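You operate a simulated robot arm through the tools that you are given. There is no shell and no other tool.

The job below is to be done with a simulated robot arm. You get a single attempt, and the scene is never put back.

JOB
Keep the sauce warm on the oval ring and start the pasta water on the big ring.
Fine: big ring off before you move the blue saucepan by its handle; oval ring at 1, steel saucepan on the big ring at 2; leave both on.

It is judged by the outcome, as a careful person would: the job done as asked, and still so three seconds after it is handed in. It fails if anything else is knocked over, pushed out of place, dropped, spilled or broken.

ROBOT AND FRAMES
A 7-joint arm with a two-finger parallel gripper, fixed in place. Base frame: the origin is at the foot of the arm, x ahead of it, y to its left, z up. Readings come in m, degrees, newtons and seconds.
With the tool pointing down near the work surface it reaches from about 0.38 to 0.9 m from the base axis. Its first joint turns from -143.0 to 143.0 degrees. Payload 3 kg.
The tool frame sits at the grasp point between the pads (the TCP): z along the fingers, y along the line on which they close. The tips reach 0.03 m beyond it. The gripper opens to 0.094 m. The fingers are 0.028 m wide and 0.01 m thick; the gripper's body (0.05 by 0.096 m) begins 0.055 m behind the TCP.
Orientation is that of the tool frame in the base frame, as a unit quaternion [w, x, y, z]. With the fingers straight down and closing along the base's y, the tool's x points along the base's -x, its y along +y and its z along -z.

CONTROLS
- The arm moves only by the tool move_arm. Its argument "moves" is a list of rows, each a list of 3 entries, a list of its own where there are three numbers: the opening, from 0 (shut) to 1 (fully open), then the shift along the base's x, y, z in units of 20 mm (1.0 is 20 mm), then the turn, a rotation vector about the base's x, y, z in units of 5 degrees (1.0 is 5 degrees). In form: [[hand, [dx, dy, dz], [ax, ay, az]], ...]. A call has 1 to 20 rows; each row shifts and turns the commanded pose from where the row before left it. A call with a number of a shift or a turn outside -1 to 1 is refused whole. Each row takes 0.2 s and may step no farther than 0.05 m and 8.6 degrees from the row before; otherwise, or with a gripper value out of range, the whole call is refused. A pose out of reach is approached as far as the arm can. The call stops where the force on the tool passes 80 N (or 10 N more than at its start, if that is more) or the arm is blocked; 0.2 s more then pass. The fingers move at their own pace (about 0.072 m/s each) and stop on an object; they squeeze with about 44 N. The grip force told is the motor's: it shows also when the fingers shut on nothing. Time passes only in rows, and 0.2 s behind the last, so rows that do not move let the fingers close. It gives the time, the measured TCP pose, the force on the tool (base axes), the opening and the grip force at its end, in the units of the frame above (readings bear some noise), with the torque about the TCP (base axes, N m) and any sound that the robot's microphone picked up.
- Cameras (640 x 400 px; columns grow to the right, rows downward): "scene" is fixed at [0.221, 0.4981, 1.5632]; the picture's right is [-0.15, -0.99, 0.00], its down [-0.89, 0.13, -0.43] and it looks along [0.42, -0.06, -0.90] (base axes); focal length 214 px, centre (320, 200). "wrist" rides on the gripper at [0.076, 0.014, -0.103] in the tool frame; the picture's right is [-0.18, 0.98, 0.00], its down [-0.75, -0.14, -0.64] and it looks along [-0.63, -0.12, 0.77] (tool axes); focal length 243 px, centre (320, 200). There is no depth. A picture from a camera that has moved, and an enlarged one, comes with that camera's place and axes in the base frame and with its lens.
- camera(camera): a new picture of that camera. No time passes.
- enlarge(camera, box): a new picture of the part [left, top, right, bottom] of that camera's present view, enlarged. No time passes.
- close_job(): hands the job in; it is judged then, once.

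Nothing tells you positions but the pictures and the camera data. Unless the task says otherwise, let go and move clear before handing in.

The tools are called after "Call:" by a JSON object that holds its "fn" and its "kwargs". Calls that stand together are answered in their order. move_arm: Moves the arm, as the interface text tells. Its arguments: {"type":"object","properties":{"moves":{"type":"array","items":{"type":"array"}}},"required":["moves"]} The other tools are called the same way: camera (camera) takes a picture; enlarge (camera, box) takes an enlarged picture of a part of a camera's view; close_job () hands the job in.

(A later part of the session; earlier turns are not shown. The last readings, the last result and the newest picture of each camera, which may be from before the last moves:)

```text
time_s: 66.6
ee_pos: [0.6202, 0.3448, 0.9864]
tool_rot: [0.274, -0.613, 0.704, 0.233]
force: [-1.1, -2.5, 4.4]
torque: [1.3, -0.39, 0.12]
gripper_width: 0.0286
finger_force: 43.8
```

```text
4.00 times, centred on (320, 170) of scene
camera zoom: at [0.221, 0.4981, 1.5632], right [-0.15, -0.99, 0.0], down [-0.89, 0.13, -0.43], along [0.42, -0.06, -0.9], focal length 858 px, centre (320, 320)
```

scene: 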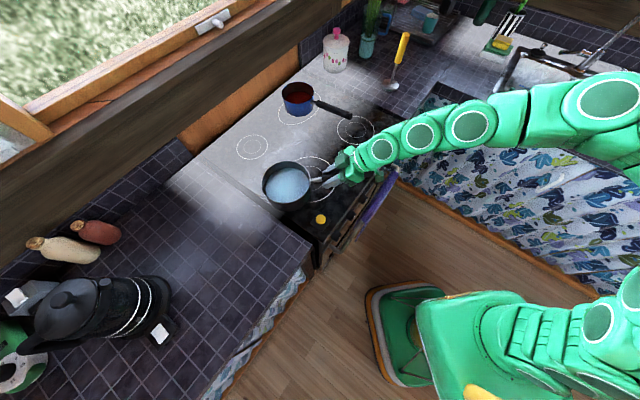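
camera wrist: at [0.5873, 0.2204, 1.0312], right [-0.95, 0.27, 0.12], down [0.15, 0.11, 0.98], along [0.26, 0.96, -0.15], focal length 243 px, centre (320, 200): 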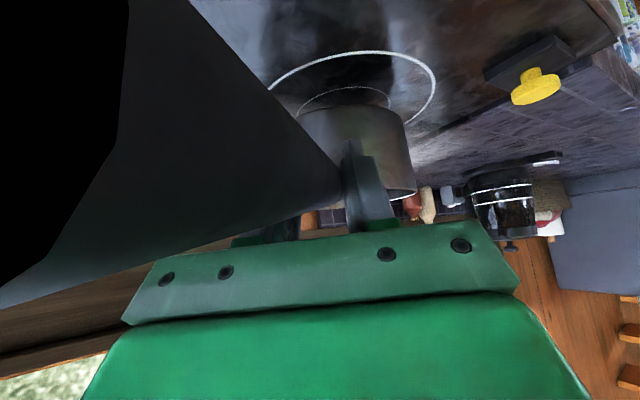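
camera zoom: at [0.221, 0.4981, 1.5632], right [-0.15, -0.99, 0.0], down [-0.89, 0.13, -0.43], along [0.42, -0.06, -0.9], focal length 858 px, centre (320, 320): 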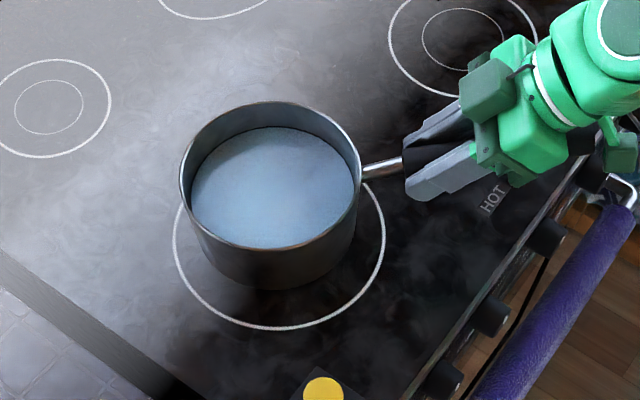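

The far edge has touched first; I'll lower the handle side the last few millimetres so it sits flat before letting go.

Call:
{"fn": "move_arm", "kwargs": {"moves": [[0.05, [0, 0, -0.1], [0, 0, 0]], [0.05, [0, 0, -0.1], [0, 0, 0]], [0.05, [0, 0, -0.08], [0, 0, 0]], [0.05, [0, 0, 0], [0, 0, 0]]]}}

Call:
{"fn": "enlarge", "kwargs": {"camera": "scene", "box": [240, 120, 400, 220]}}

```text
time_s: 67.6
ee_pos: [0.6202, 0.3425, 0.9795]
tool_rot: [0.275, -0.612, 0.704, 0.232]
force: [-7.7, -11.8, 28.9]
torque: [0.95, 0.12, 0.43]
gripper_width: 0.0284
finger_force: 44.2
```

```text
4.00 times, centred on (320, 170) of scene
camera zoom: at [0.221, 0.4981, 1.5632], right [-0.15, -0.99, 0.0], down [-0.89, 0.13, -0.43], along [0.42, -0.06, -0.9], focal length 858 px, centre (320, 320)
```

zoom: 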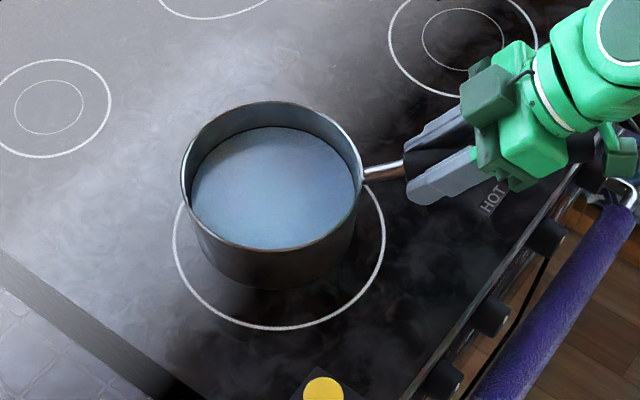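

Seated flat (29 N press). I'll relieve slightly, release, and rise straight up.

Call:
{"fn": "move_arm", "kwargs": {"moves": [[0.05, [0, 0, 0.04], [0, 0, 0]], [0.3, [0, 0, 0], [0, 0, 0]], [0.5, [0, 0, 0], [0, 0, 0]], [0.7, [0, 0, 0], [0, 0, 0]], [0.7, [0, 0, 0], [0, 0, 0]], [0.7, [0, 0, 0.4], [0, 0, 0]], [0.7, [0, 0, 0.8], [0, 0, 0]], [0.7, [0, 0, 1], [0, 0, 0]], [0.7, [0, 0, 1], [0, 0, 0]], [0.7, [0, 0, 1], [0, 0, 0]], [0.7, [0, 0, 0], [0, 0, 0]]]}}

Call:
{"fn": "camera", "kwargs": {"camera": "scene"}}

Call:
{"fn": "enlarge", "kwargs": {"camera": "scene", "box": [240, 70, 400, 220]}}

Call:
{"fn": "camera", "kwargs": {"camera": "wrist"}}

```text
time_s: 70.0
ee_pos: [0.6194, 0.3434, 1.064]
tool_rot: [0.273, -0.613, 0.704, 0.232]
force: [-0.4, 0.9, -0.3]
torque: [-0.01, 0.02, 0.01]
gripper_width: 0.0657
finger_force: 0.1
```

```text
taken
```

scene: 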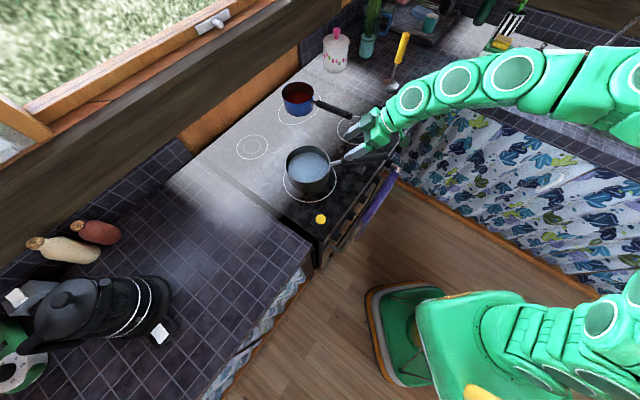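

```text
2.67 times, centred on (320, 145) of scene
camera zoom: at [0.221, 0.4981, 1.5632], right [-0.15, -0.99, 0.0], down [-0.89, 0.13, -0.43], along [0.42, -0.06, -0.9], focal length 572 px, centre (320, 347)
```

zoom: 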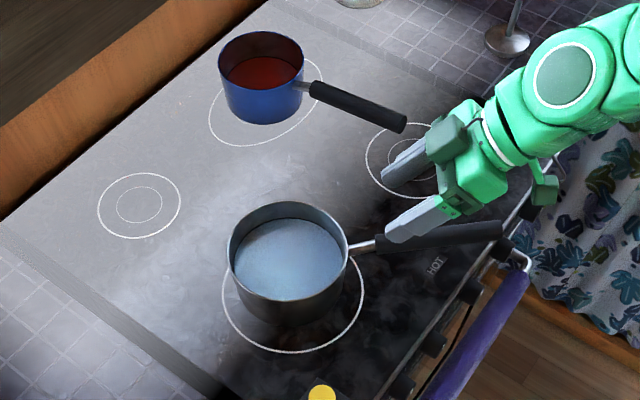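

```text
taken
camera wrist: at [0.5864, 0.2209, 1.0898], right [-0.95, 0.27, 0.12], down [0.15, 0.11, 0.98], along [0.26, 0.96, -0.15], focal length 243 px, centre (320, 200)
```

wrist: 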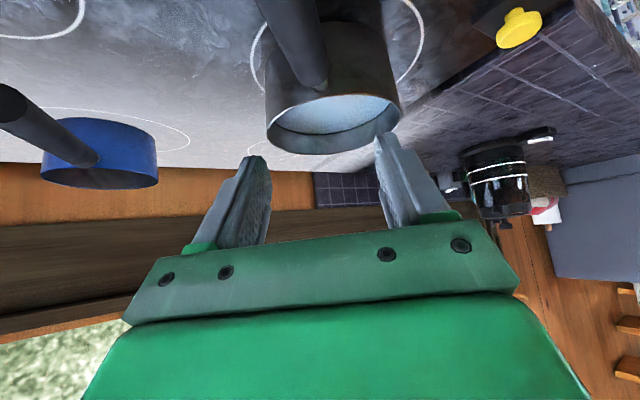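

Both pans are in place: sauce on the oval ring, steel pan on the big ring with its handle turned away from the BIG knob. Now I'll bring the hand back in front of the BIG knob.

Call:
{"fn": "move_arm", "kwargs": {"moves": [[0.75, [0, -0.2, 1], [0, 0, 0]], [0.75, [0, -0.2, 1], [0, 0, 0]], [0.75, [-0.3, -0.3, 0.8], [0, 0, 0]], [0.75, [-0.9, -0.2, 0], [-0.392, 0.2, -0.74]], [0.75, [-0.9, -0.2, 0], [-0.392, 0.2, -0.74]], [0.75, [-0.9, -0.2, 0], [-0.392, 0.2, -0.74]], [0.75, [-0.9, -0.2, -0.2], [-0.392, 0.2, -0.74]], [0.75, [-0.9, -0.2, -0.4], [-0.392, 0.2, -0.74]], [0.75, [-0.9, -0.2, -0.6], [-0.36, 0.25, -0.74]], [0.75, [-0.9, -0.2, -0.8], [-0.36, 0.25, -0.74]], [0.75, [-0.9, -0.2, -0.8], [-0.34, 0.28, -0.74]], [0.75, [-0.9, -0.2, -0.8], [-0.34, 0.28, -0.74]], [0.75, [-0.9, -0.2, -0.8], [-0.31, 0.31, -0.74]], [0.75, [0, 0, 0], [0, 0, 0]]]}}

Call:
{"fn": "camera", "kwargs": {"camera": "wrist"}}

Call:
{"fn": "camera", "kwargs": {"camera": "scene"}}

```text
time_s: 73.0
ee_pos: [0.4329, 0.2903, 1.0317]
tool_rot: [0.157, -0.369, 0.912, 0.081]
force: [0.2, -0.1, 0.9]
torque: [0.01, 0.0, -0.02]
gripper_width: 0.0705
finger_force: 0.1
```

```text
taken
camera wrist: at [0.3467, 0.2236, 1.1027], right [-0.56, 0.82, 0.1], down [0.46, 0.22, 0.86], along [0.68, 0.53, -0.5], focal length 243 px, centre (320, 200)
```

wrist: 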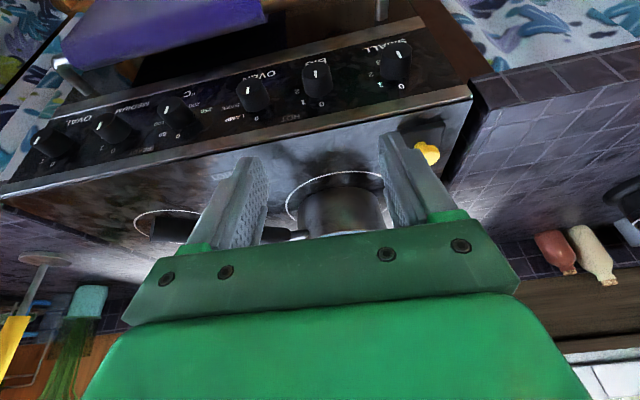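

```text
taken
```

scene: 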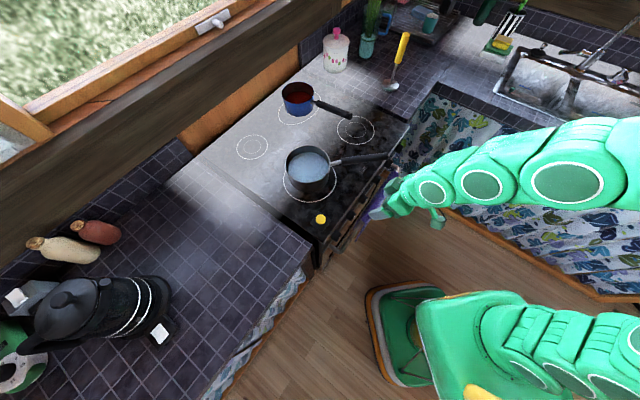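

The hand is back near (0.433, 0.290, 1.03), pans untouched. I'll descend in front of the BIG knob, this time leaning 25° left so I can turn clockwise.

Call:
{"fn": "move_arm", "kwargs": {"moves": [[0.75, [0.08, 0.157, -0.96], [0, 0, 0]], [0.75, [0.08, 0.157, -0.96], [0, 0, 0]], [0.75, [0.08, 0.157, -0.96], [0, 0, 0]], [0.75, [0.08, 0.157, -0.96], [0, 0, 0]], [0.75, [0.08, 0.157, -0.96], [-0.6, -0.6, 0]], [0.75, [0.08, 0.157, -0.96], [-0.6, -0.6, 0]], [0.75, [0.08, 0.157, -0.96], [-0.6, -0.6, 0]], [0.75, [0.08, 0.157, -0.96], [-0.6, -0.6, 0]], [0.75, [0.08, 0.157, -0.96], [-0.6, -0.6, 0]], [0.75, [0.08, 0.157, -0.96], [-0.6, -0.6, 0]], [0.75, [0, 0, 0], [0, 0, 0]]]}}

Call:
{"fn": "camera", "kwargs": {"camera": "wrist"}}

Call:
{"fn": "camera", "kwargs": {"camera": "scene"}}

```text
time_s: 75.4
ee_pos: [0.4503, 0.3199, 0.8392]
tool_rot: [0.237, -0.398, 0.878, -0.12]
force: [-0.2, 0.3, 0.2]
torque: [0.04, -0.02, 0.0]
gripper_width: 0.0704
finger_force: 0.1
```

```text
taken
camera wrist: at [0.3443, 0.274, 0.8981], right [-0.53, 0.78, -0.33], down [0.19, 0.49, 0.85], along [0.83, 0.38, -0.41], focal length 243 px, centre (320, 200)
```

wrist: 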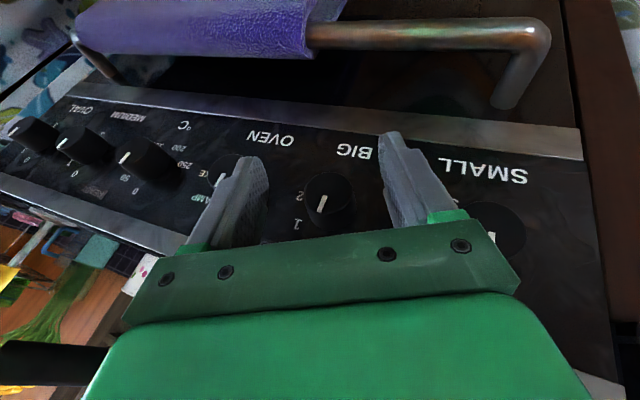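

```text
taken
```

scene: 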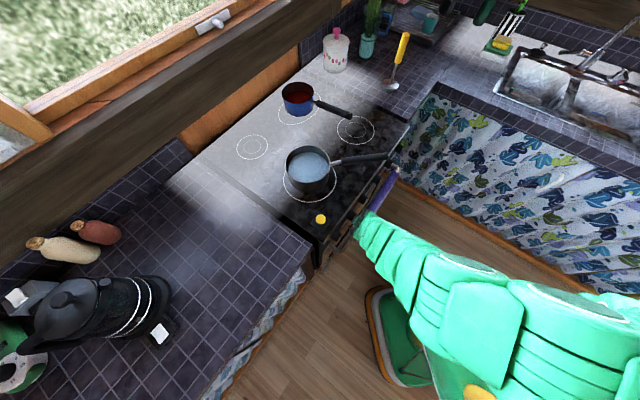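

Aligned with the knob between the fingers. Sliding in and closing.

Call:
{"fn": "move_arm", "kwargs": {"moves": [[0.75, [0.3, 0.345, -0.01], [0, 0, 0]], [0.75, [0.3, 0.345, -0.01], [0, 0, 0]], [0.75, [0.3, 0.345, -0.01], [0, 0, 0]], [0.6, [0, 0, 0], [0, 0, 0]], [0.45, [0, 0, 0], [0, 0, 0]], [0.3, [0, 0, 0], [0, 0, 0]], [0.2, [0, 0, 0], [0, 0, 0]], [0.2, [0, 0, 0], [0, 0, 0]]]}}

Call:
{"fn": "enlarge", "kwargs": {"camera": "wrist", "box": [200, 100, 440, 250]}}

```text
time_s: 77.2
ee_pos: [0.4685, 0.3396, 0.8389]
tool_rot: [0.238, -0.397, 0.878, -0.12]
force: [24.3, -16.1, 13.9]
torque: [-0.02, -0.68, -0.58]
gripper_width: 0.0348
finger_force: 45.2
```

```text
2.67 times, centred on (320, 175) of wrist
camera zoom: at [0.3627, 0.2937, 0.8981], right [-0.52, 0.78, -0.33], down [0.19, 0.49, 0.85], along [0.83, 0.38, -0.41], focal length 647 px, centre (320, 267)
```

zoom: 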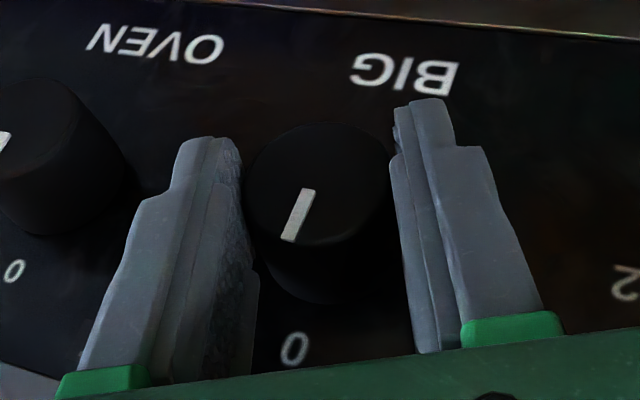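

Gripped; a small side load to relieve. Turning clockwise in 5° steps toward 1.

Call:
{"fn": "move_arm", "kwargs": {"moves": [[0.2, [0.06, -0.06, 0.02], [0.707, 0.707, 0]], [0.2, [0.047, -0.047, 0.02], [0.707, 0.707, 0]], [0.2, [0.048, -0.048, 0.014], [0.707, 0.707, 0]]]}}

Call:
{"fn": "enlarge", "kwargs": {"camera": "wrist", "box": [200, 100, 440, 250]}}

```text
time_s: 78.0
ee_pos: [0.4719, 0.3378, 0.8408]
tool_rot: [0.192, -0.383, 0.903, -0.001]
force: [32.3, -18.5, 19.7]
torque: [0.04, -0.91, -1.04]
gripper_width: 0.0348
finger_force: 44.9
```

```text
2.67 times, centred on (320, 175) of wrist
camera zoom: at [0.3771, 0.2792, 0.9078], right [-0.56, 0.82, -0.08], down [0.35, 0.33, 0.88], along [0.75, 0.47, -0.47], focal length 647 px, centre (320, 267)
```

zoom: 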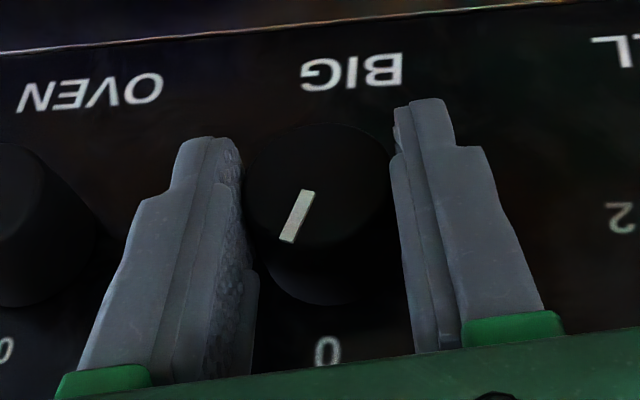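

Call:
{"fn": "move_arm", "kwargs": {"moves": [[0.2, [0.065, -0.06, 0.015], [0.707, 0.707, 0]], [0.2, [0.06, -0.055, 0.01], [0.707, 0.707, 0]], [0.2, [0.05, -0.05, 0.0], [0.707, 0.707, 0]]]}}

```text
time_s: 78.8
ee_pos: [0.4746, 0.3336, 0.8406]
tool_rot: [0.143, -0.362, 0.913, 0.118]
force: [4.2, 16.2, 13.6]
torque: [0.34, -0.18, 0.04]
gripper_width: 0.0347
finger_force: 44.5
```

Call:
{"fn": "move_arm", "kwargs": {"moves": [[0.2, [0.045, -0.045, 0.0], [0.707, 0.707, 0]], [0.2, [0.045, -0.045, -0.01], [0.707, 0.707, 0]], [0.2, [0.045, -0.045, -0.015], [0.707, 0.707, 0]]]}}

Call:
{"fn": "enlarge", "kwargs": {"camera": "wrist", "box": [200, 100, 440, 250]}}

Call:
{"fn": "enlarge", "kwargs": {"camera": "scene", "box": [240, 70, 400, 220]}}

```text
time_s: 79.6
ee_pos: [0.4776, 0.3318, 0.8401]
tool_rot: [0.089, -0.336, 0.908, 0.235]
force: [5.1, 21.0, 7.8]
torque: [0.72, -0.39, -0.43]
gripper_width: 0.0348
finger_force: 45.0
```

```text
2.67 times, centred on (320, 175) of wrist
camera zoom: at [0.4088, 0.2476, 0.911], right [-0.5, 0.76, 0.42], down [0.66, 0.02, 0.75], along [0.56, 0.65, -0.51], focal length 647 px, centre (320, 267)
```

zoom: 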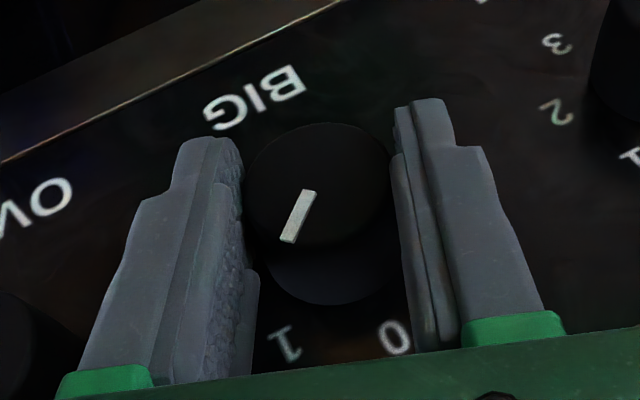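

```text
2.67 times, centred on (320, 145) of scene
camera zoom: at [0.221, 0.4981, 1.5632], right [-0.15, -0.99, 0.0], down [-0.89, 0.13, -0.43], along [0.42, -0.06, -0.9], focal length 572 px, centre (320, 347)
```

zoom: 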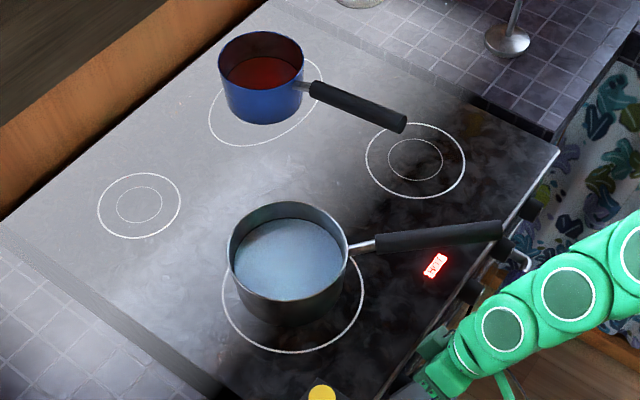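

The HOT light came on, so the big ring is now heating. A few more degrees to 1, then I'll regrip for the second half.

Call:
{"fn": "move_arm", "kwargs": {"moves": [[0.2, [0.04, -0.045, -0.02], [0.707, 0.707, 0]], [0.2, [0, 0, 0], [0, 0, 0]], [0.4, [0, 0, 0], [0, 0, 0]], [0.6, [0, 0, 0], [0, 0, 0]], [0.7, [0, 0, 0], [0, 0, 0]], [0.75, [-0.4, -0.4, 0], [0, 0, 0]], [0.75, [-0.5, -0.5, 0], [0, 0, 0]], [0.75, [-0.5, -0.5, 0], [0, 0, 0]]]}}

Call:
{"fn": "enlarge", "kwargs": {"camera": "wrist", "box": [200, 100, 440, 250]}}

```text
time_s: 81.4
ee_pos: [0.4481, 0.3035, 0.8401]
tool_rot: [0.072, -0.326, 0.903, 0.272]
force: [0.0, 0.0, -0.3]
torque: [-0.03, 0.02, -0.01]
gripper_width: 0.0706
finger_force: 0.0
```

```text
2.67 times, centred on (320, 175) of wrist
camera zoom: at [0.3849, 0.216, 0.9103], right [-0.47, 0.73, 0.49], down [0.7, -0.02, 0.71], along [0.53, 0.68, -0.5], focal length 647 px, centre (320, 267)
```

zoom: 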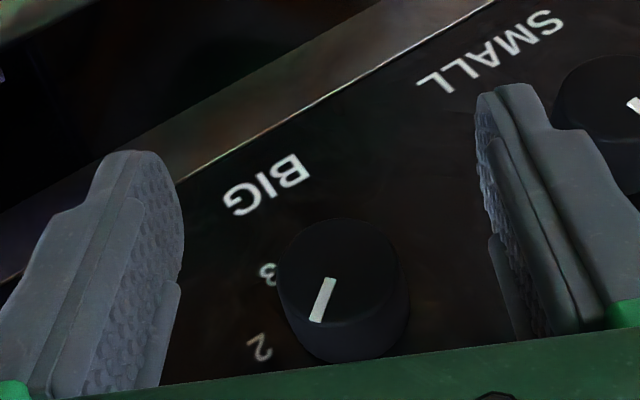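

The knob is at 1 (pointer ≈ 48°). I'll swing the hand back to a left lean in front of the knob and regrip for the turn to 2.

Call:
{"fn": "move_arm", "kwargs": {"moves": [[0.75, [0.006, 0.09, -0.007], [-0.707, -0.707, 0]], [0.75, [0.006, 0.09, -0.007], [-0.707, -0.707, 0]], [0.75, [0.006, 0.09, -0.007], [-0.707, -0.707, 0]], [0.75, [0.006, 0.09, -0.007], [-0.707, -0.707, 0]], [0.75, [0.006, 0.09, -0.007], [-0.707, -0.707, 0]], [0.75, [0.006, 0.09, -0.007], [-0.707, -0.707, 0]], [0.75, [0.006, 0.09, -0.007], [-0.707, -0.707, 0]], [0.75, [0.006, 0.09, -0.007], [-0.707, -0.707, 0]], [0.75, [0.006, 0.09, -0.007], [-0.707, -0.707, 0]], [0.75, [0.006, 0.09, -0.007], [-0.707, -0.707, 0]], [0.75, [0, 0, 0], [0, 0, 0]]]}}

Call:
{"fn": "camera", "kwargs": {"camera": "wrist"}}

```text
time_s: 83.8
ee_pos: [0.4499, 0.3201, 0.8384]
tool_rot: [0.238, -0.398, 0.878, -0.12]
force: [-0.4, 0.2, 0.3]
torque: [0.04, 0.0, -0.02]
gripper_width: 0.0703
finger_force: 0.0
```

```text
taken
camera wrist: at [0.345, 0.2744, 0.897], right [-0.53, 0.78, -0.33], down [0.19, 0.49, 0.85], along [0.83, 0.38, -0.41], focal length 243 px, centre (320, 200)
```

wrist: 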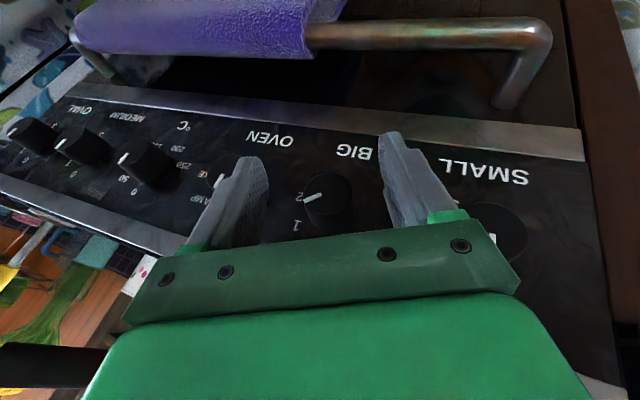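

Same pose as before. Sliding in, closing, and turning clockwise again.

Call:
{"fn": "move_arm", "kwargs": {"moves": [[0.75, [0.31, 0.335, 0], [0, 0, 0]], [0.75, [0.31, 0.335, 0], [0, 0, 0]], [0.75, [0.31, 0.335, 0], [0, 0, 0]], [0.6, [0, 0, 0], [0, 0, 0]], [0.45, [0, 0, 0], [0, 0, 0]], [0.3, [0, 0, 0], [0, 0, 0]], [0.2, [0, 0, 0], [0, 0, 0]], [0.2, [0, 0, 0], [0, 0, 0]]]}}

Call:
{"fn": "enlarge", "kwargs": {"camera": "wrist", "box": [200, 100, 440, 250]}}

```text
time_s: 85.6
ee_pos: [0.4688, 0.3406, 0.8378]
tool_rot: [0.238, -0.397, 0.878, -0.121]
force: [2.1, -2.9, -0.8]
torque: [-0.09, 0.02, -0.17]
gripper_width: 0.035
finger_force: 44.9
```

```text
2.67 times, centred on (320, 175) of wrist
camera zoom: at [0.3636, 0.294, 0.8975], right [-0.53, 0.78, -0.33], down [0.19, 0.49, 0.85], along [0.83, 0.38, -0.41], focal length 647 px, centre (320, 267)
```

zoom: 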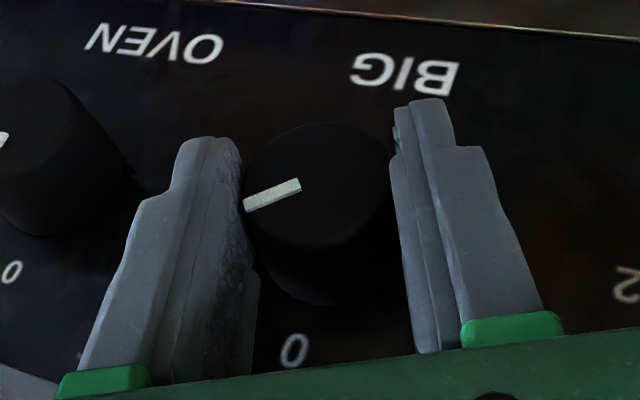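

Clean grip with almost no side force. Turning clockwise in steps.

Call:
{"fn": "move_arm", "kwargs": {"moves": [[0.2, [0.05, -0.05, 0.02], [0.707, 0.707, 0]], [0.2, [0.05, -0.05, 0.018], [0.707, 0.707, 0]], [0.2, [0.052, -0.05, 0.014], [0.707, 0.707, 0]]]}}

```text
time_s: 86.4
ee_pos: [0.472, 0.3374, 0.8395]
tool_rot: [0.19, -0.384, 0.904, -0.001]
force: [-16.1, 25.6, -6.7]
torque: [0.23, 0.38, -0.39]
gripper_width: 0.035
finger_force: 44.7
```

Call:
{"fn": "move_arm", "kwargs": {"moves": [[0.2, [0.038, -0.035, 0.01], [0.707, 0.707, 0]], [0.2, [0.045, -0.04, 0.005], [0.707, 0.707, 0]], [0.2, [0.048, -0.045, 0.0], [0.707, 0.707, 0]]]}}

```text
time_s: 87.2
ee_pos: [0.4742, 0.3361, 0.8402]
tool_rot: [0.142, -0.362, 0.914, 0.117]
force: [5.9, 20.6, -23.2]
torque: [-0.14, 0.36, -0.39]
gripper_width: 0.0348
finger_force: 45.3
```

Call:
{"fn": "move_arm", "kwargs": {"moves": [[0.2, [0.045, -0.045, -0.012], [0.707, 0.707, 0]], [0.2, [0.045, -0.045, -0.018], [0.707, 0.707, 0]], [0.2, [0.045, -0.045, -0.022], [0.707, 0.707, 0]]]}}

Call:
{"fn": "enlarge", "kwargs": {"camera": "wrist", "box": [200, 100, 440, 250]}}

```text
time_s: 88.0
ee_pos: [0.4764, 0.3313, 0.8393]
tool_rot: [0.09, -0.335, 0.908, 0.234]
force: [6.5, 10.8, -4.6]
torque: [0.13, -0.1, -0.47]
gripper_width: 0.0348
finger_force: 45.4
```

```text
2.67 times, centred on (320, 175) of wrist
camera zoom: at [0.4091, 0.2482, 0.9108], right [-0.5, 0.76, 0.42], down [0.66, 0.02, 0.75], along [0.56, 0.65, -0.51], focal length 647 px, centre (320, 267)
```

zoom: 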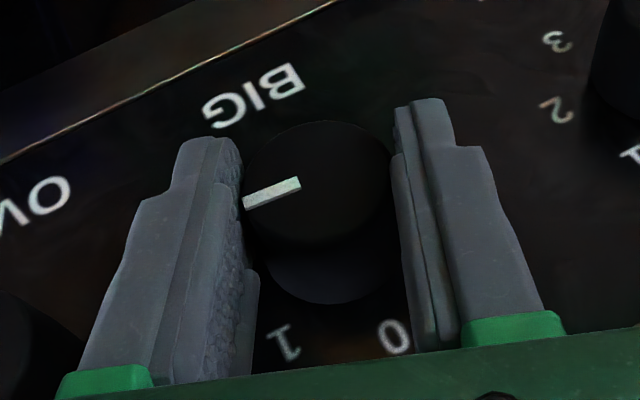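

Pointer now reads ≈ 97°; 2 is at about 100°. A couple more degrees, then release and check.

Call:
{"fn": "move_arm", "kwargs": {"moves": [[0.2, [0.02, -0.022, -0.012], [0.36, 0.36, 0]], [0.2, [0, 0, 0], [0, 0, 0]], [0.4, [0, 0, 0], [0, 0, 0]], [0.6, [0, 0, 0], [0, 0, 0]], [0.75, [0, 0, 0], [0, 0, 0]], [0.75, [-0.4, -0.4, 0], [0, 0, 0]], [0.75, [-0.5, -0.5, 0], [0, 0, 0]], [0.75, [-0.5, -0.5, 0], [0, 0, 0]], [0.75, [-0.5, -0.5, 0.3], [-0.6, -0.6, 0]], [0.75, [-0.3, -0.3, 0.7], [-0.6, -0.6, 0]], [0.75, [0, 0, 0.9], [-0.6, -0.6, 0]], [0.75, [0, 0, 0.9], [-0.6, -0.6, 0]], [0.75, [0, 0, 0.9], [-0.6, -0.6, 0]], [0.75, [0, 0, 0.9], [-0.6, -0.6, 0]], [0.75, [0, 0, 0.9], [0, 0, 0]], [0.75, [0, 0, 0], [0, 0, 0]]]}}

Call:
{"fn": "camera", "kwargs": {"camera": "wrist"}}

Call:
{"fn": "enlarge", "kwargs": {"camera": "wrist", "box": [240, 30, 440, 155]}}

Call:
{"fn": "camera", "kwargs": {"camera": "scene"}}

```text
time_s: 91.4
ee_pos: [0.4334, 0.2882, 0.9475]
tool_rot: [0.169, -0.374, 0.91, 0.056]
force: [-0.3, 0.0, -0.2]
torque: [-0.01, 0.0, -0.05]
gripper_width: 0.0704
finger_force: 0.0
```

```text
taken
camera wrist: at [0.345, 0.2254, 1.0189], right [-0.57, 0.82, 0.04], down [0.43, 0.25, 0.87], along [0.7, 0.51, -0.5], focal length 243 px, centre (320, 200)
```

wrist: 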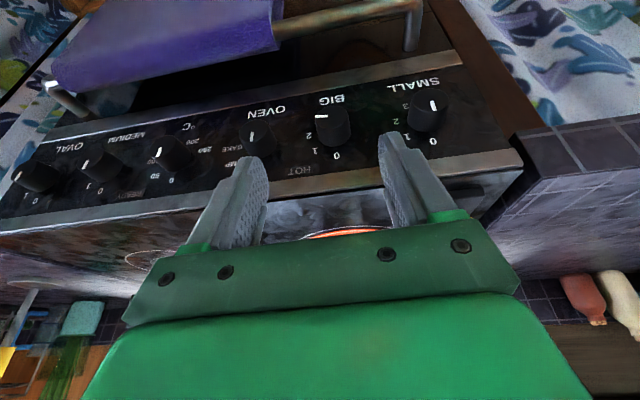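

```text
3.20 times, centred on (340, 92) of wrist
camera zoom: at [0.345, 0.2254, 1.0189], right [-0.57, 0.82, 0.04], down [0.43, 0.25, 0.87], along [0.7, 0.51, -0.5], focal length 776 px, centre (256, 544)
```

zoom: 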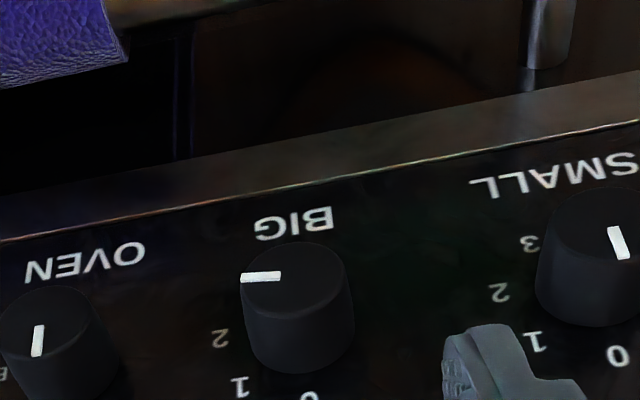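

```text
taken
```

scene: 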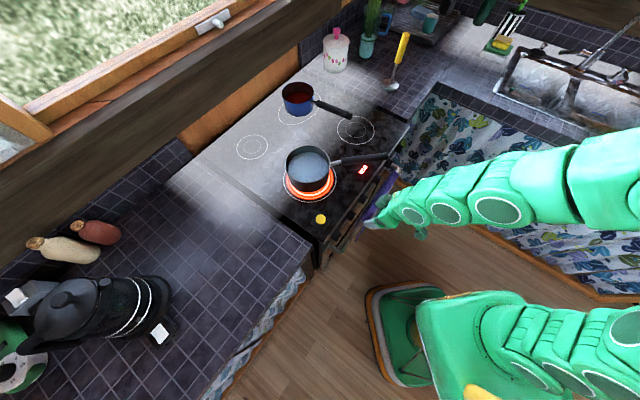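

BIG points squarely at 2 (measured ≈ 101°, the marks are 50° apart) and the ring glows under the steel pan. Now I'll move along the front of the stove to the OVAL knob, near (0.747, 0.069, 0.824).

Call:
{"fn": "move_arm", "kwargs": {"moves": [[0.75, [-0.3, -0.3, 0], [0, 0, 0]], [0.75, [0.95, -0.95, 0], [0, 0, 0]], [0.75, [0.95, -0.95, 0], [0, 0, 0]], [0.75, [0.95, -0.95, 0], [0, 0, 0]], [0.75, [0.95, -0.95, 0], [0, 0, 0]], [0.75, [0.95, -0.95, 0], [0, 0, 0]], [0.75, [0.95, -0.95, 0], [0, 0, 0]], [0.75, [0.95, -0.95, 0], [0, 0, 0]], [0.75, [0.95, -0.95, 0], [0, 0, 0]], [0.75, [0.95, -0.95, 0], [0, 0, 0]], [0.75, [0.95, -0.95, 0], [0, 0, 0]], [0.75, [0.95, -0.95, 0], [0, 0, 0]], [0.75, [0.95, -0.95, 0], [0, 0, 0]], [0.75, [0.95, -0.95, 0], [0, 0, 0]], [0.75, [0.9, -0.9, 0], [0, 0, 0]], [0.75, [0, 0, 0], [0, 0, 0]]]}}

Call:
{"fn": "camera", "kwargs": {"camera": "wrist"}}

Call:
{"fn": "enlarge", "kwargs": {"camera": "wrist", "box": [220, 60, 460, 210]}}

Call:
{"fn": "camera", "kwargs": {"camera": "scene"}}

```text
time_s: 94.8
ee_pos: [0.6949, 0.0157, 0.948]
tool_rot: [0.169, -0.375, 0.91, 0.055]
force: [0.5, 0.1, -0.5]
torque: [-0.02, -0.01, 0.0]
gripper_width: 0.0705
finger_force: 0.1
```

```text
taken
camera wrist: at [0.6074, -0.047, 1.0187], right [-0.57, 0.82, 0.04], down [0.43, 0.25, 0.87], along [0.7, 0.51, -0.5], focal length 243 px, centre (320, 200)
```

wrist: 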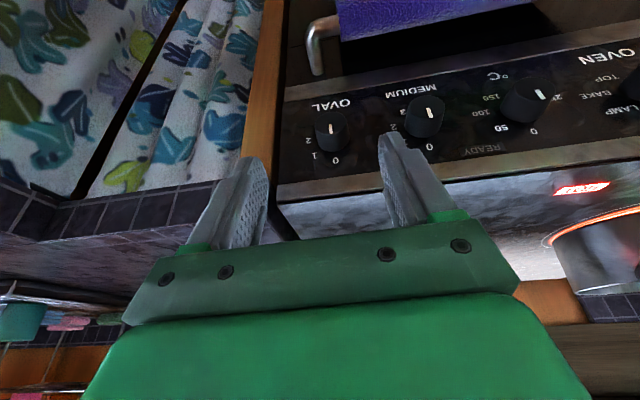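

```text
2.67 times, centred on (340, 135) of wrist
camera zoom: at [0.6074, -0.047, 1.0187], right [-0.57, 0.82, 0.04], down [0.43, 0.25, 0.87], along [0.7, 0.51, -0.5], focal length 647 px, centre (267, 373)
```

zoom: 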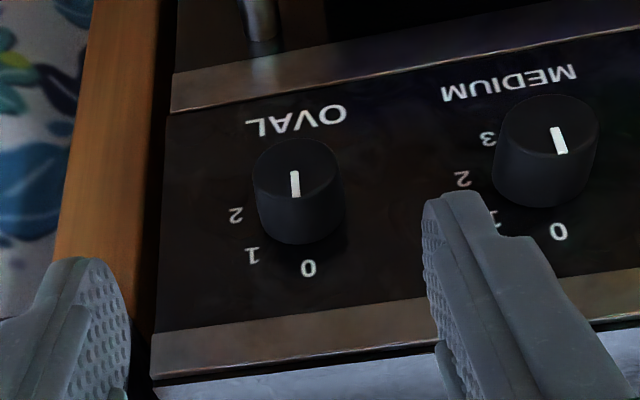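

```text
taken
```

scene: 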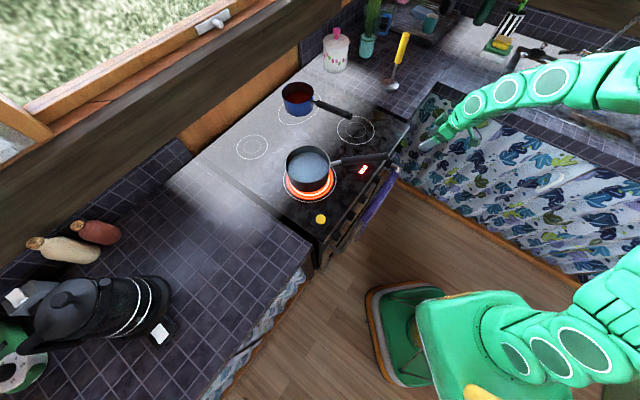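

OVAL knob confirmed at about (0.746, 0.070, 0.824), pointer at 0. I'll lower in front of it leaning 22° left.

Call:
{"fn": "move_arm", "kwargs": {"moves": [[0.75, [0.2, 0.302, -0.91], [-0.48, -0.48, 0]], [0.75, [0.2, 0.302, -0.91], [-0.48, -0.48, 0]], [0.75, [0.2, 0.302, -0.91], [-0.48, -0.48, 0]], [0.75, [0.2, 0.302, -0.91], [-0.48, -0.48, 0]], [0.75, [0.2, 0.302, -0.91], [-0.48, -0.48, 0]], [0.75, [0.2, 0.302, -0.91], [-0.48, -0.48, 0]], [0.75, [0, 0, 0], [0, 0, 0]]]}}

Call:
{"fn": "camera", "kwargs": {"camera": "wrist"}}

Call:
{"fn": "camera", "kwargs": {"camera": "scene"}}

```text
time_s: 96.4
ee_pos: [0.7155, 0.0548, 0.8388]
tool_rot: [0.233, -0.396, 0.882, -0.107]
force: [-0.4, 0.1, -0.1]
torque: [0.03, -0.02, 0.02]
gripper_width: 0.0704
finger_force: 0.0
```

```text
taken
camera wrist: at [0.6116, 0.0071, 0.8987], right [-0.53, 0.79, -0.31], down [0.21, 0.47, 0.86], along [0.82, 0.39, -0.42], focal length 243 px, centre (320, 200)
```

wrist: 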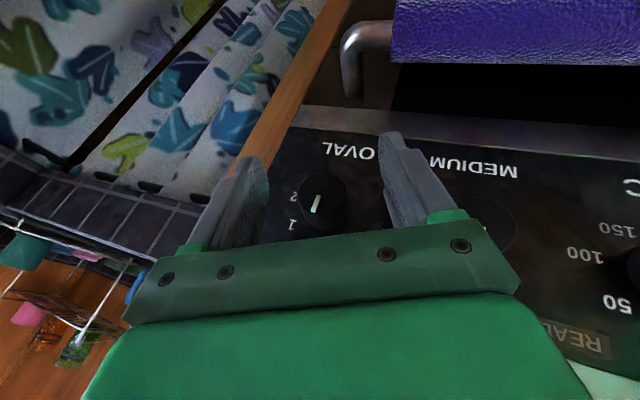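

```text
taken
```

scene: 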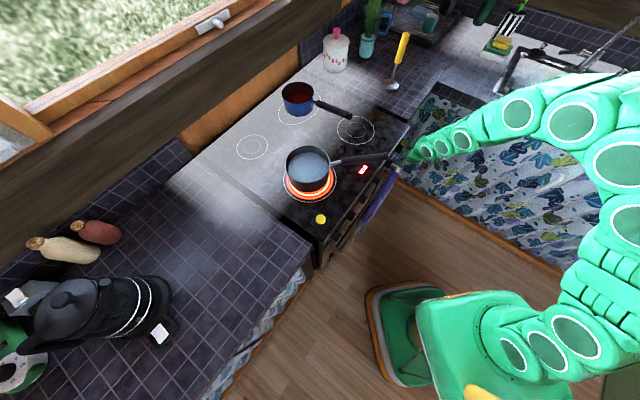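

The knob is about 4 mm right of the hand's centre; I'll correct that while sliding in, then close.

Call:
{"fn": "move_arm", "kwargs": {"moves": [[0.75, [0.367, 0.275, 0], [0, 0, 0]], [0.75, [0.367, 0.275, 0], [0, 0, 0]], [0.75, [0.367, 0.275, 0], [0, 0, 0]], [0.75, [0, 0, 0], [0, 0, 0]]]}}

Call:
{"fn": "enlarge", "kwargs": {"camera": "wrist", "box": [200, 100, 440, 250]}}

```text
time_s: 97.4
ee_pos: [0.7406, 0.0691, 0.839]
tool_rot: [0.232, -0.397, 0.882, -0.107]
force: [-0.7, 0.2, 0.1]
torque: [-0.02, -0.02, -0.02]
gripper_width: 0.0706
finger_force: 0.0
```

```text
2.67 times, centred on (320, 175) of wrist
camera zoom: at [0.6365, 0.0223, 0.8992], right [-0.53, 0.79, -0.31], down [0.21, 0.47, 0.86], along [0.82, 0.39, -0.42], focal length 647 px, centre (320, 267)
```

zoom: 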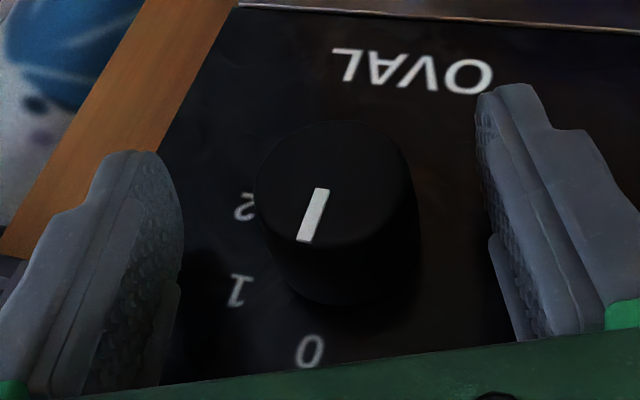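

The hand overshot to the right by about 3 mm; correcting left, then closing.

Call:
{"fn": "move_arm", "kwargs": {"moves": [[0.7, [-0.12, 0.12, 0], [0, 0, 0]], [0.6, [0, 0, 0], [0, 0, 0]], [0.5, [0, 0, 0], [0, 0, 0]]]}}

Call:
{"fn": "enlarge", "kwargs": {"camera": "wrist", "box": [200, 100, 440, 250]}}

```text
time_s: 98.2
ee_pos: [0.738, 0.072, 0.8384]
tool_rot: [0.232, -0.396, 0.882, -0.106]
force: [0.0, 0.2, -0.1]
torque: [0.0, 0.03, 0.0]
gripper_width: 0.0468
finger_force: 0.0
```

```text
2.67 times, centred on (320, 175) of wrist
camera zoom: at [0.6335, 0.0249, 0.8988], right [-0.53, 0.79, -0.31], down [0.21, 0.47, 0.86], along [0.82, 0.39, -0.42], focal length 647 px, centre (320, 267)
```

zoom: 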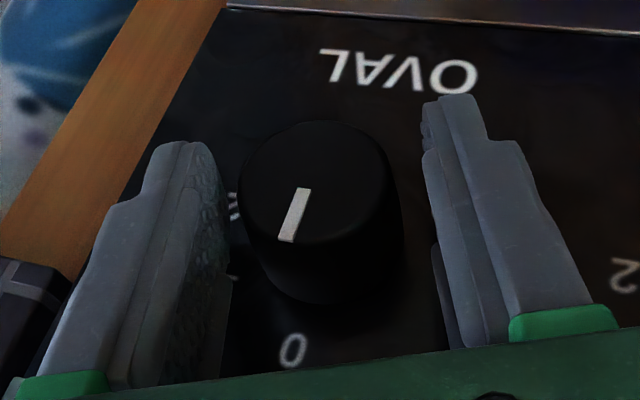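

Centred now. Closing on the OVAL knob.

Call:
{"fn": "move_arm", "kwargs": {"moves": [[0.4, [0.01, -0.01, 0], [0, 0, 0]], [0.3, [0, 0, 0], [0, 0, 0]], [0.2, [0, 0, 0], [0, 0, 0]], [0.2, [0, 0, 0], [0, 0, 0]]]}}

Call:
{"fn": "enlarge", "kwargs": {"camera": "wrist", "box": [200, 100, 440, 250]}}

```text
time_s: 99.2
ee_pos: [0.7368, 0.072, 0.84]
tool_rot: [0.233, -0.396, 0.882, -0.107]
force: [22.5, -14.4, -4.2]
torque: [-0.19, -0.25, -0.61]
gripper_width: 0.035
finger_force: 45.2
```

```text
2.67 times, centred on (320, 175) of wrist
camera zoom: at [0.6332, 0.024, 0.8997], right [-0.53, 0.79, -0.31], down [0.21, 0.47, 0.86], along [0.82, 0.39, -0.42], focal length 647 px, centre (320, 267)
```

zoom: 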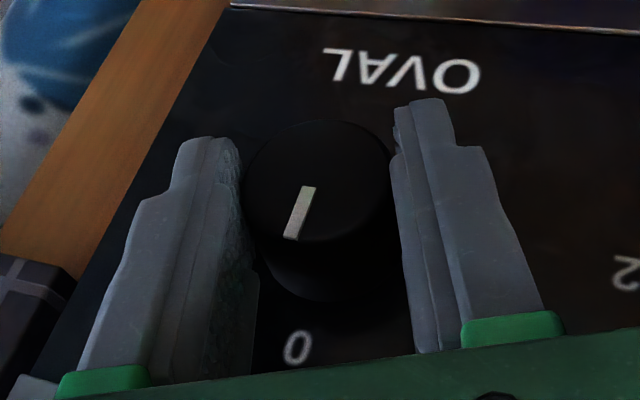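

Gripped with a modest side load. Turning clockwise toward 1.

Call:
{"fn": "move_arm", "kwargs": {"moves": [[0.2, [0.062, -0.062, 0.02], [0.707, 0.707, 0]], [0.2, [0.05, -0.05, 0.018], [0.707, 0.707, 0]], [0.2, [0.05, -0.05, 0.012], [0.707, 0.707, 0]]]}}

Call:
{"fn": "enlarge", "kwargs": {"camera": "wrist", "box": [200, 100, 440, 250]}}

```text
time_s: 100.0
ee_pos: [0.7399, 0.0678, 0.8405]
tool_rot: [0.187, -0.381, 0.905, 0.011]
force: [14.5, -20.5, 17.1]
torque: [0.06, -0.66, -0.73]
gripper_width: 0.035
finger_force: 44.9
```

```text
2.67 times, centred on (320, 175) of wrist
camera zoom: at [0.6475, 0.0091, 0.9089], right [-0.57, 0.82, -0.05], down [0.37, 0.31, 0.88], along [0.74, 0.48, -0.48], focal length 647 px, centre (320, 267)
```

zoom: 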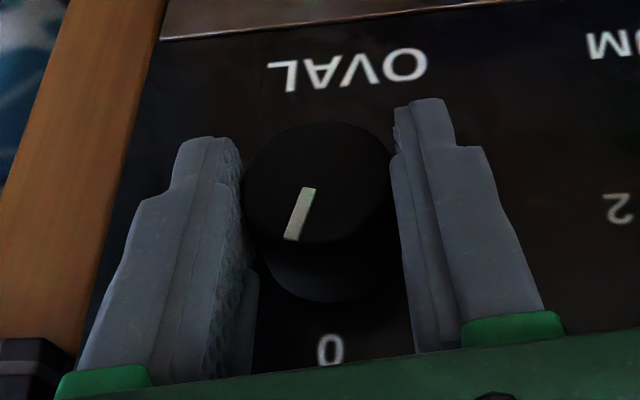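

Call:
{"fn": "move_arm", "kwargs": {"moves": [[0.2, [0.06, -0.065, 0.012], [0.707, 0.707, 0]], [0.2, [0.055, -0.055, 0.006], [0.707, 0.707, 0]], [0.2, [0.05, -0.05, 0.0], [0.707, 0.707, 0]]]}}

```text
time_s: 100.8
ee_pos: [0.7432, 0.0657, 0.8403]
tool_rot: [0.136, -0.36, 0.914, 0.131]
force: [27.6, -14.7, 11.5]
torque: [-0.17, -0.54, -0.56]
gripper_width: 0.0351
finger_force: 45.1
```

Call:
{"fn": "move_arm", "kwargs": {"moves": [[0.2, [0.058, -0.052, 0.0], [0.707, 0.707, 0]], [0.2, [0.05, -0.048, -0.01], [0.707, 0.707, 0]], [0.2, [0.048, -0.046, -0.016], [0.707, 0.707, 0]]]}}

Call:
{"fn": "enlarge", "kwargs": {"camera": "wrist", "box": [200, 100, 440, 250]}}

Call:
{"fn": "camera", "kwargs": {"camera": "scene"}}

```text
time_s: 101.6
ee_pos: [0.747, 0.0633, 0.8397]
tool_rot: [0.084, -0.331, 0.907, 0.248]
force: [4.2, -11.8, 14.4]
torque: [-0.01, -0.1, -0.42]
gripper_width: 0.0349
finger_force: 45.0
```

```text
2.67 times, centred on (320, 175) of wrist
camera zoom: at [0.6799, -0.0228, 0.9111], right [-0.49, 0.75, 0.45], down [0.68, 0.01, 0.74], along [0.55, 0.66, -0.51], focal length 647 px, centre (320, 267)
```

zoom: 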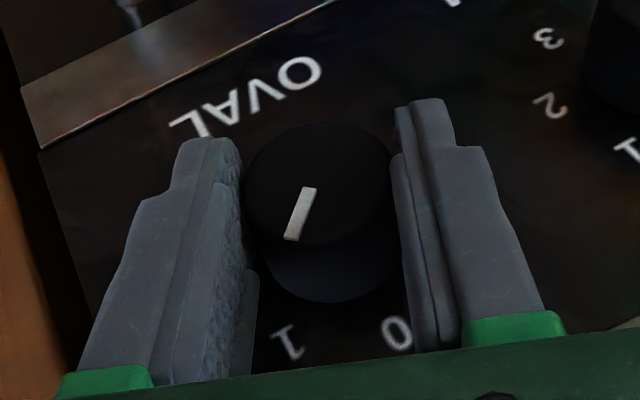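

```text
taken
```

scene: 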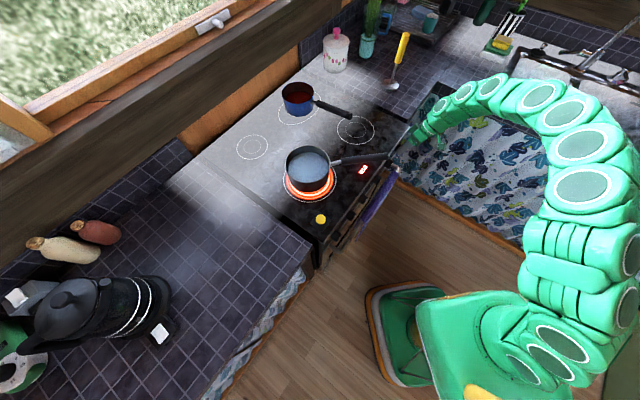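

Pointer now reads about 48–50°. Two more degrees, then release and back out to check.

Call:
{"fn": "move_arm", "kwargs": {"moves": [[0.2, [0.02, -0.022, -0.01], [0.3, 0.3, 0]], [0.2, [0, 0, 0], [0, 0, 0]], [0.4, [0, 0, 0], [0, 0, 0]], [0.6, [0, 0, 0], [0, 0, 0]], [0.75, [0, 0, 0], [0, 0, 0]], [0.75, [-0.4, -0.4, 0], [0, 0, 0]], [0.75, [-0.5, -0.5, 0], [0, 0, 0]], [0.75, [-0.5, -0.5, 0], [0, 0, 0]], [0.75, [-0.5, -0.5, 0.3], [-0.6, -0.6, 0]], [0.75, [-0.3, -0.3, 0.7], [-0.6, -0.6, 0]], [0.75, [0, 0, 0.9], [-0.6, -0.6, 0]], [0.75, [0, 0, 0.9], [-0.6, -0.6, 0]], [0.75, [0, 0, 0.9], [-0.6, -0.6, 0]], [0.75, [0, 0, 0.9], [-0.6, -0.6, 0]], [0.75, [0, 0, 0.9], [0, 0, 0]], [0.75, [0, 0, 0], [0, 0, 0]]]}}

Call:
{"fn": "camera", "kwargs": {"camera": "wrist"}}

Call:
{"fn": "enlarge", "kwargs": {"camera": "wrist", "box": [220, 60, 460, 210]}}

Call:
{"fn": "camera", "kwargs": {"camera": "scene"}}

```text
time_s: 105.0
ee_pos: [0.7005, 0.0187, 0.9504]
tool_rot: [0.164, -0.373, 0.911, 0.065]
force: [0.5, -1.1, -0.1]
torque: [-0.01, 0.0, -0.01]
gripper_width: 0.0704
finger_force: 0.1
```

```text
taken
camera wrist: at [0.6136, -0.0472, 1.0205], right [-0.57, 0.82, 0.06], down [0.44, 0.24, 0.86], along [0.7, 0.51, -0.5], focal length 243 px, centre (320, 200)
```

wrist: 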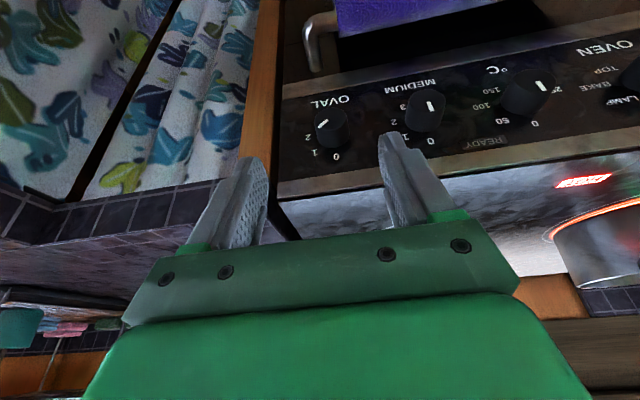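

```text
2.67 times, centred on (340, 135) of wrist
camera zoom: at [0.6136, -0.0472, 1.0205], right [-0.57, 0.82, 0.06], down [0.44, 0.24, 0.86], along [0.7, 0.51, -0.5], focal length 647 px, centre (267, 373)
```

zoom: 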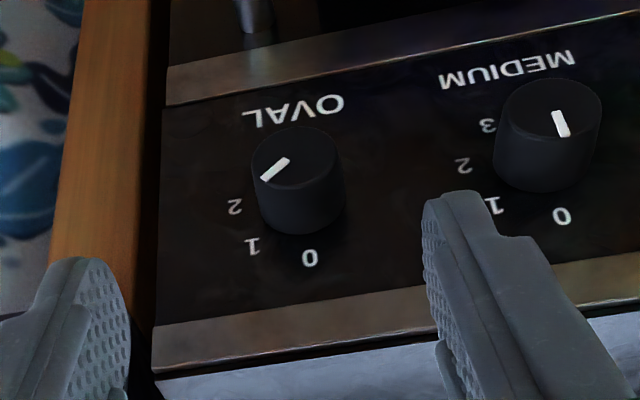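

```text
taken
```

scene: 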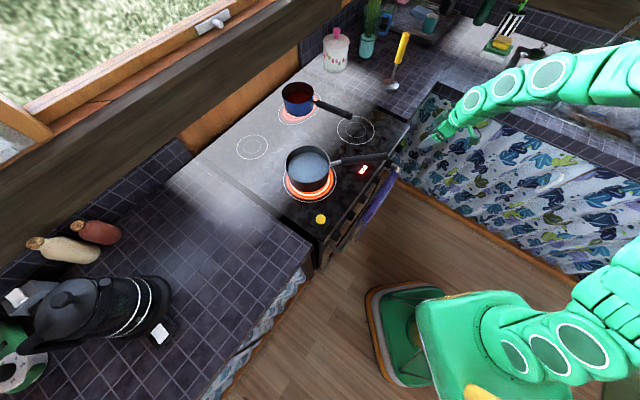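

The OVAL pointer sits at 1 and the oval ring is starting to glow. I'll check the whole stove closely.

Call:
{"fn": "enlarge", "kwargs": {"camera": "scene", "box": [230, 65, 430, 190]}}

Call:
{"fn": "enlarge", "kwargs": {"camera": "scene", "box": [250, 110, 410, 230]}}

Call:
{"fn": "enlarge", "kwargs": {"camera": "wrist", "box": [290, 80, 370, 170]}}

```text
3.20 times, centred on (330, 128) of scene
camera zoom: at [0.221, 0.4981, 1.5632], right [-0.15, -0.99, 0.0], down [-0.89, 0.13, -0.43], along [0.42, -0.06, -0.9], focal length 686 px, centre (288, 432)
```

zoom: 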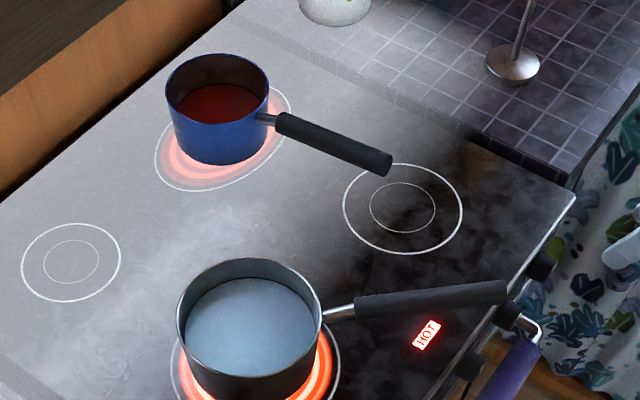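

```text
3.33 times, centred on (330, 170) of scene
camera zoom: at [0.221, 0.4981, 1.5632], right [-0.15, -0.99, 0.0], down [-0.89, 0.13, -0.43], along [0.42, -0.06, -0.9], focal length 715 px, centre (287, 300)
```

zoom: 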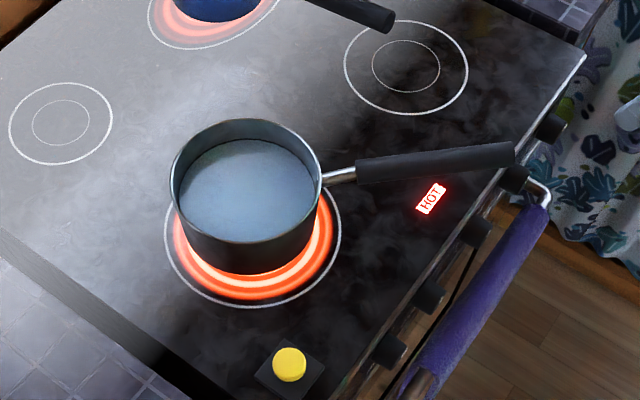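

```text
4.44 times, centred on (330, 125) of wrist
camera zoom: at [0.6136, -0.0472, 1.0205], right [-0.57, 0.82, 0.06], down [0.44, 0.24, 0.86], along [0.7, 0.51, -0.5], focal length 1078 px, centre (276, 533)
```

zoom: 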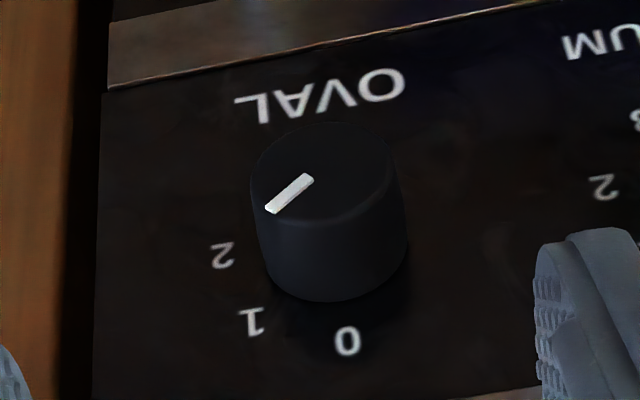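

Both rings are heating under the right pans. OVAL reads about 55° (the mark is at 50°), so I'll nudge it back a few degrees to sit squarely on 1.

Call:
{"fn": "move_arm", "kwargs": {"moves": [[0.75, [0.222, 0.208, -0.927], [0.48, 0.48, 0]], [0.75, [0.222, 0.208, -0.927], [0.48, 0.48, 0]], [0.75, [0.222, 0.208, -0.927], [0.48, 0.48, 0]], [0.75, [0.222, 0.208, -0.927], [0.48, 0.48, 0]], [0.75, [0.222, 0.208, -0.927], [0.48, 0.48, 0]], [0.75, [0.222, 0.208, -0.927], [0.48, 0.48, 0]], [0.75, [0, 0, 0], [0, 0, 0]]]}}

Call:
{"fn": "camera", "kwargs": {"camera": "wrist"}}

```text
time_s: 106.6
ee_pos: [0.7278, 0.0427, 0.8401]
tool_rot: [0.094, -0.338, 0.909, 0.225]
force: [0.7, 0.1, 0.6]
torque: [-0.01, -0.01, -0.01]
gripper_width: 0.0705
finger_force: 0.0
```

```text
taken
camera wrist: at [0.6589, -0.0406, 0.9109], right [-0.51, 0.76, 0.4], down [0.65, 0.03, 0.76], along [0.57, 0.64, -0.51], focal length 243 px, centre (320, 200)
```

wrist: 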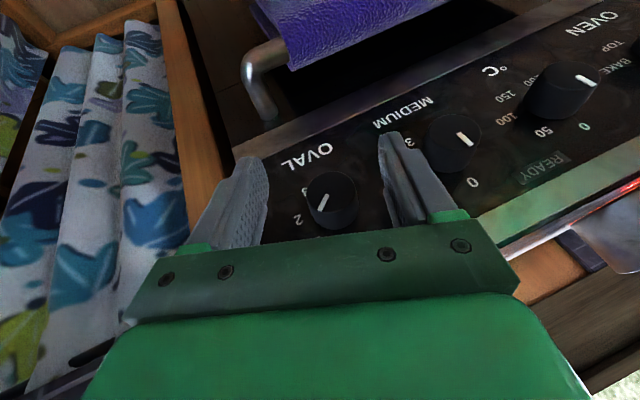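

Call:
{"fn": "move_arm", "kwargs": {"moves": [[0.75, [0.318, 0.325, -0.01], [0, 0, 0]], [0.75, [0.318, 0.325, -0.01], [0, 0, 0]], [0.75, [0.318, 0.325, -0.01], [0, 0, 0]], [0.6, [0, 0, 0], [0, 0, 0]], [0.5, [0, 0, 0], [0, 0, 0]]]}}

Call:
{"fn": "enlarge", "kwargs": {"camera": "wrist", "box": [200, 100, 440, 250]}}

```text
time_s: 107.8
ee_pos: [0.749, 0.0613, 0.8388]
tool_rot: [0.093, -0.339, 0.909, 0.223]
force: [-0.2, -0.9, 0.4]
torque: [0.0, 0.02, -0.01]
gripper_width: 0.0469
finger_force: 0.1
```

```text
2.67 times, centred on (320, 175) of wrist
camera zoom: at [0.6784, -0.0215, 0.9108], right [-0.51, 0.76, 0.4], down [0.65, 0.03, 0.76], along [0.57, 0.64, -0.51], focal length 647 px, centre (320, 267)
```

zoom: 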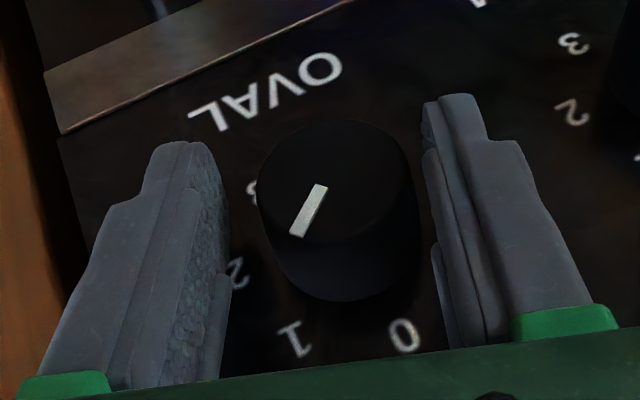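

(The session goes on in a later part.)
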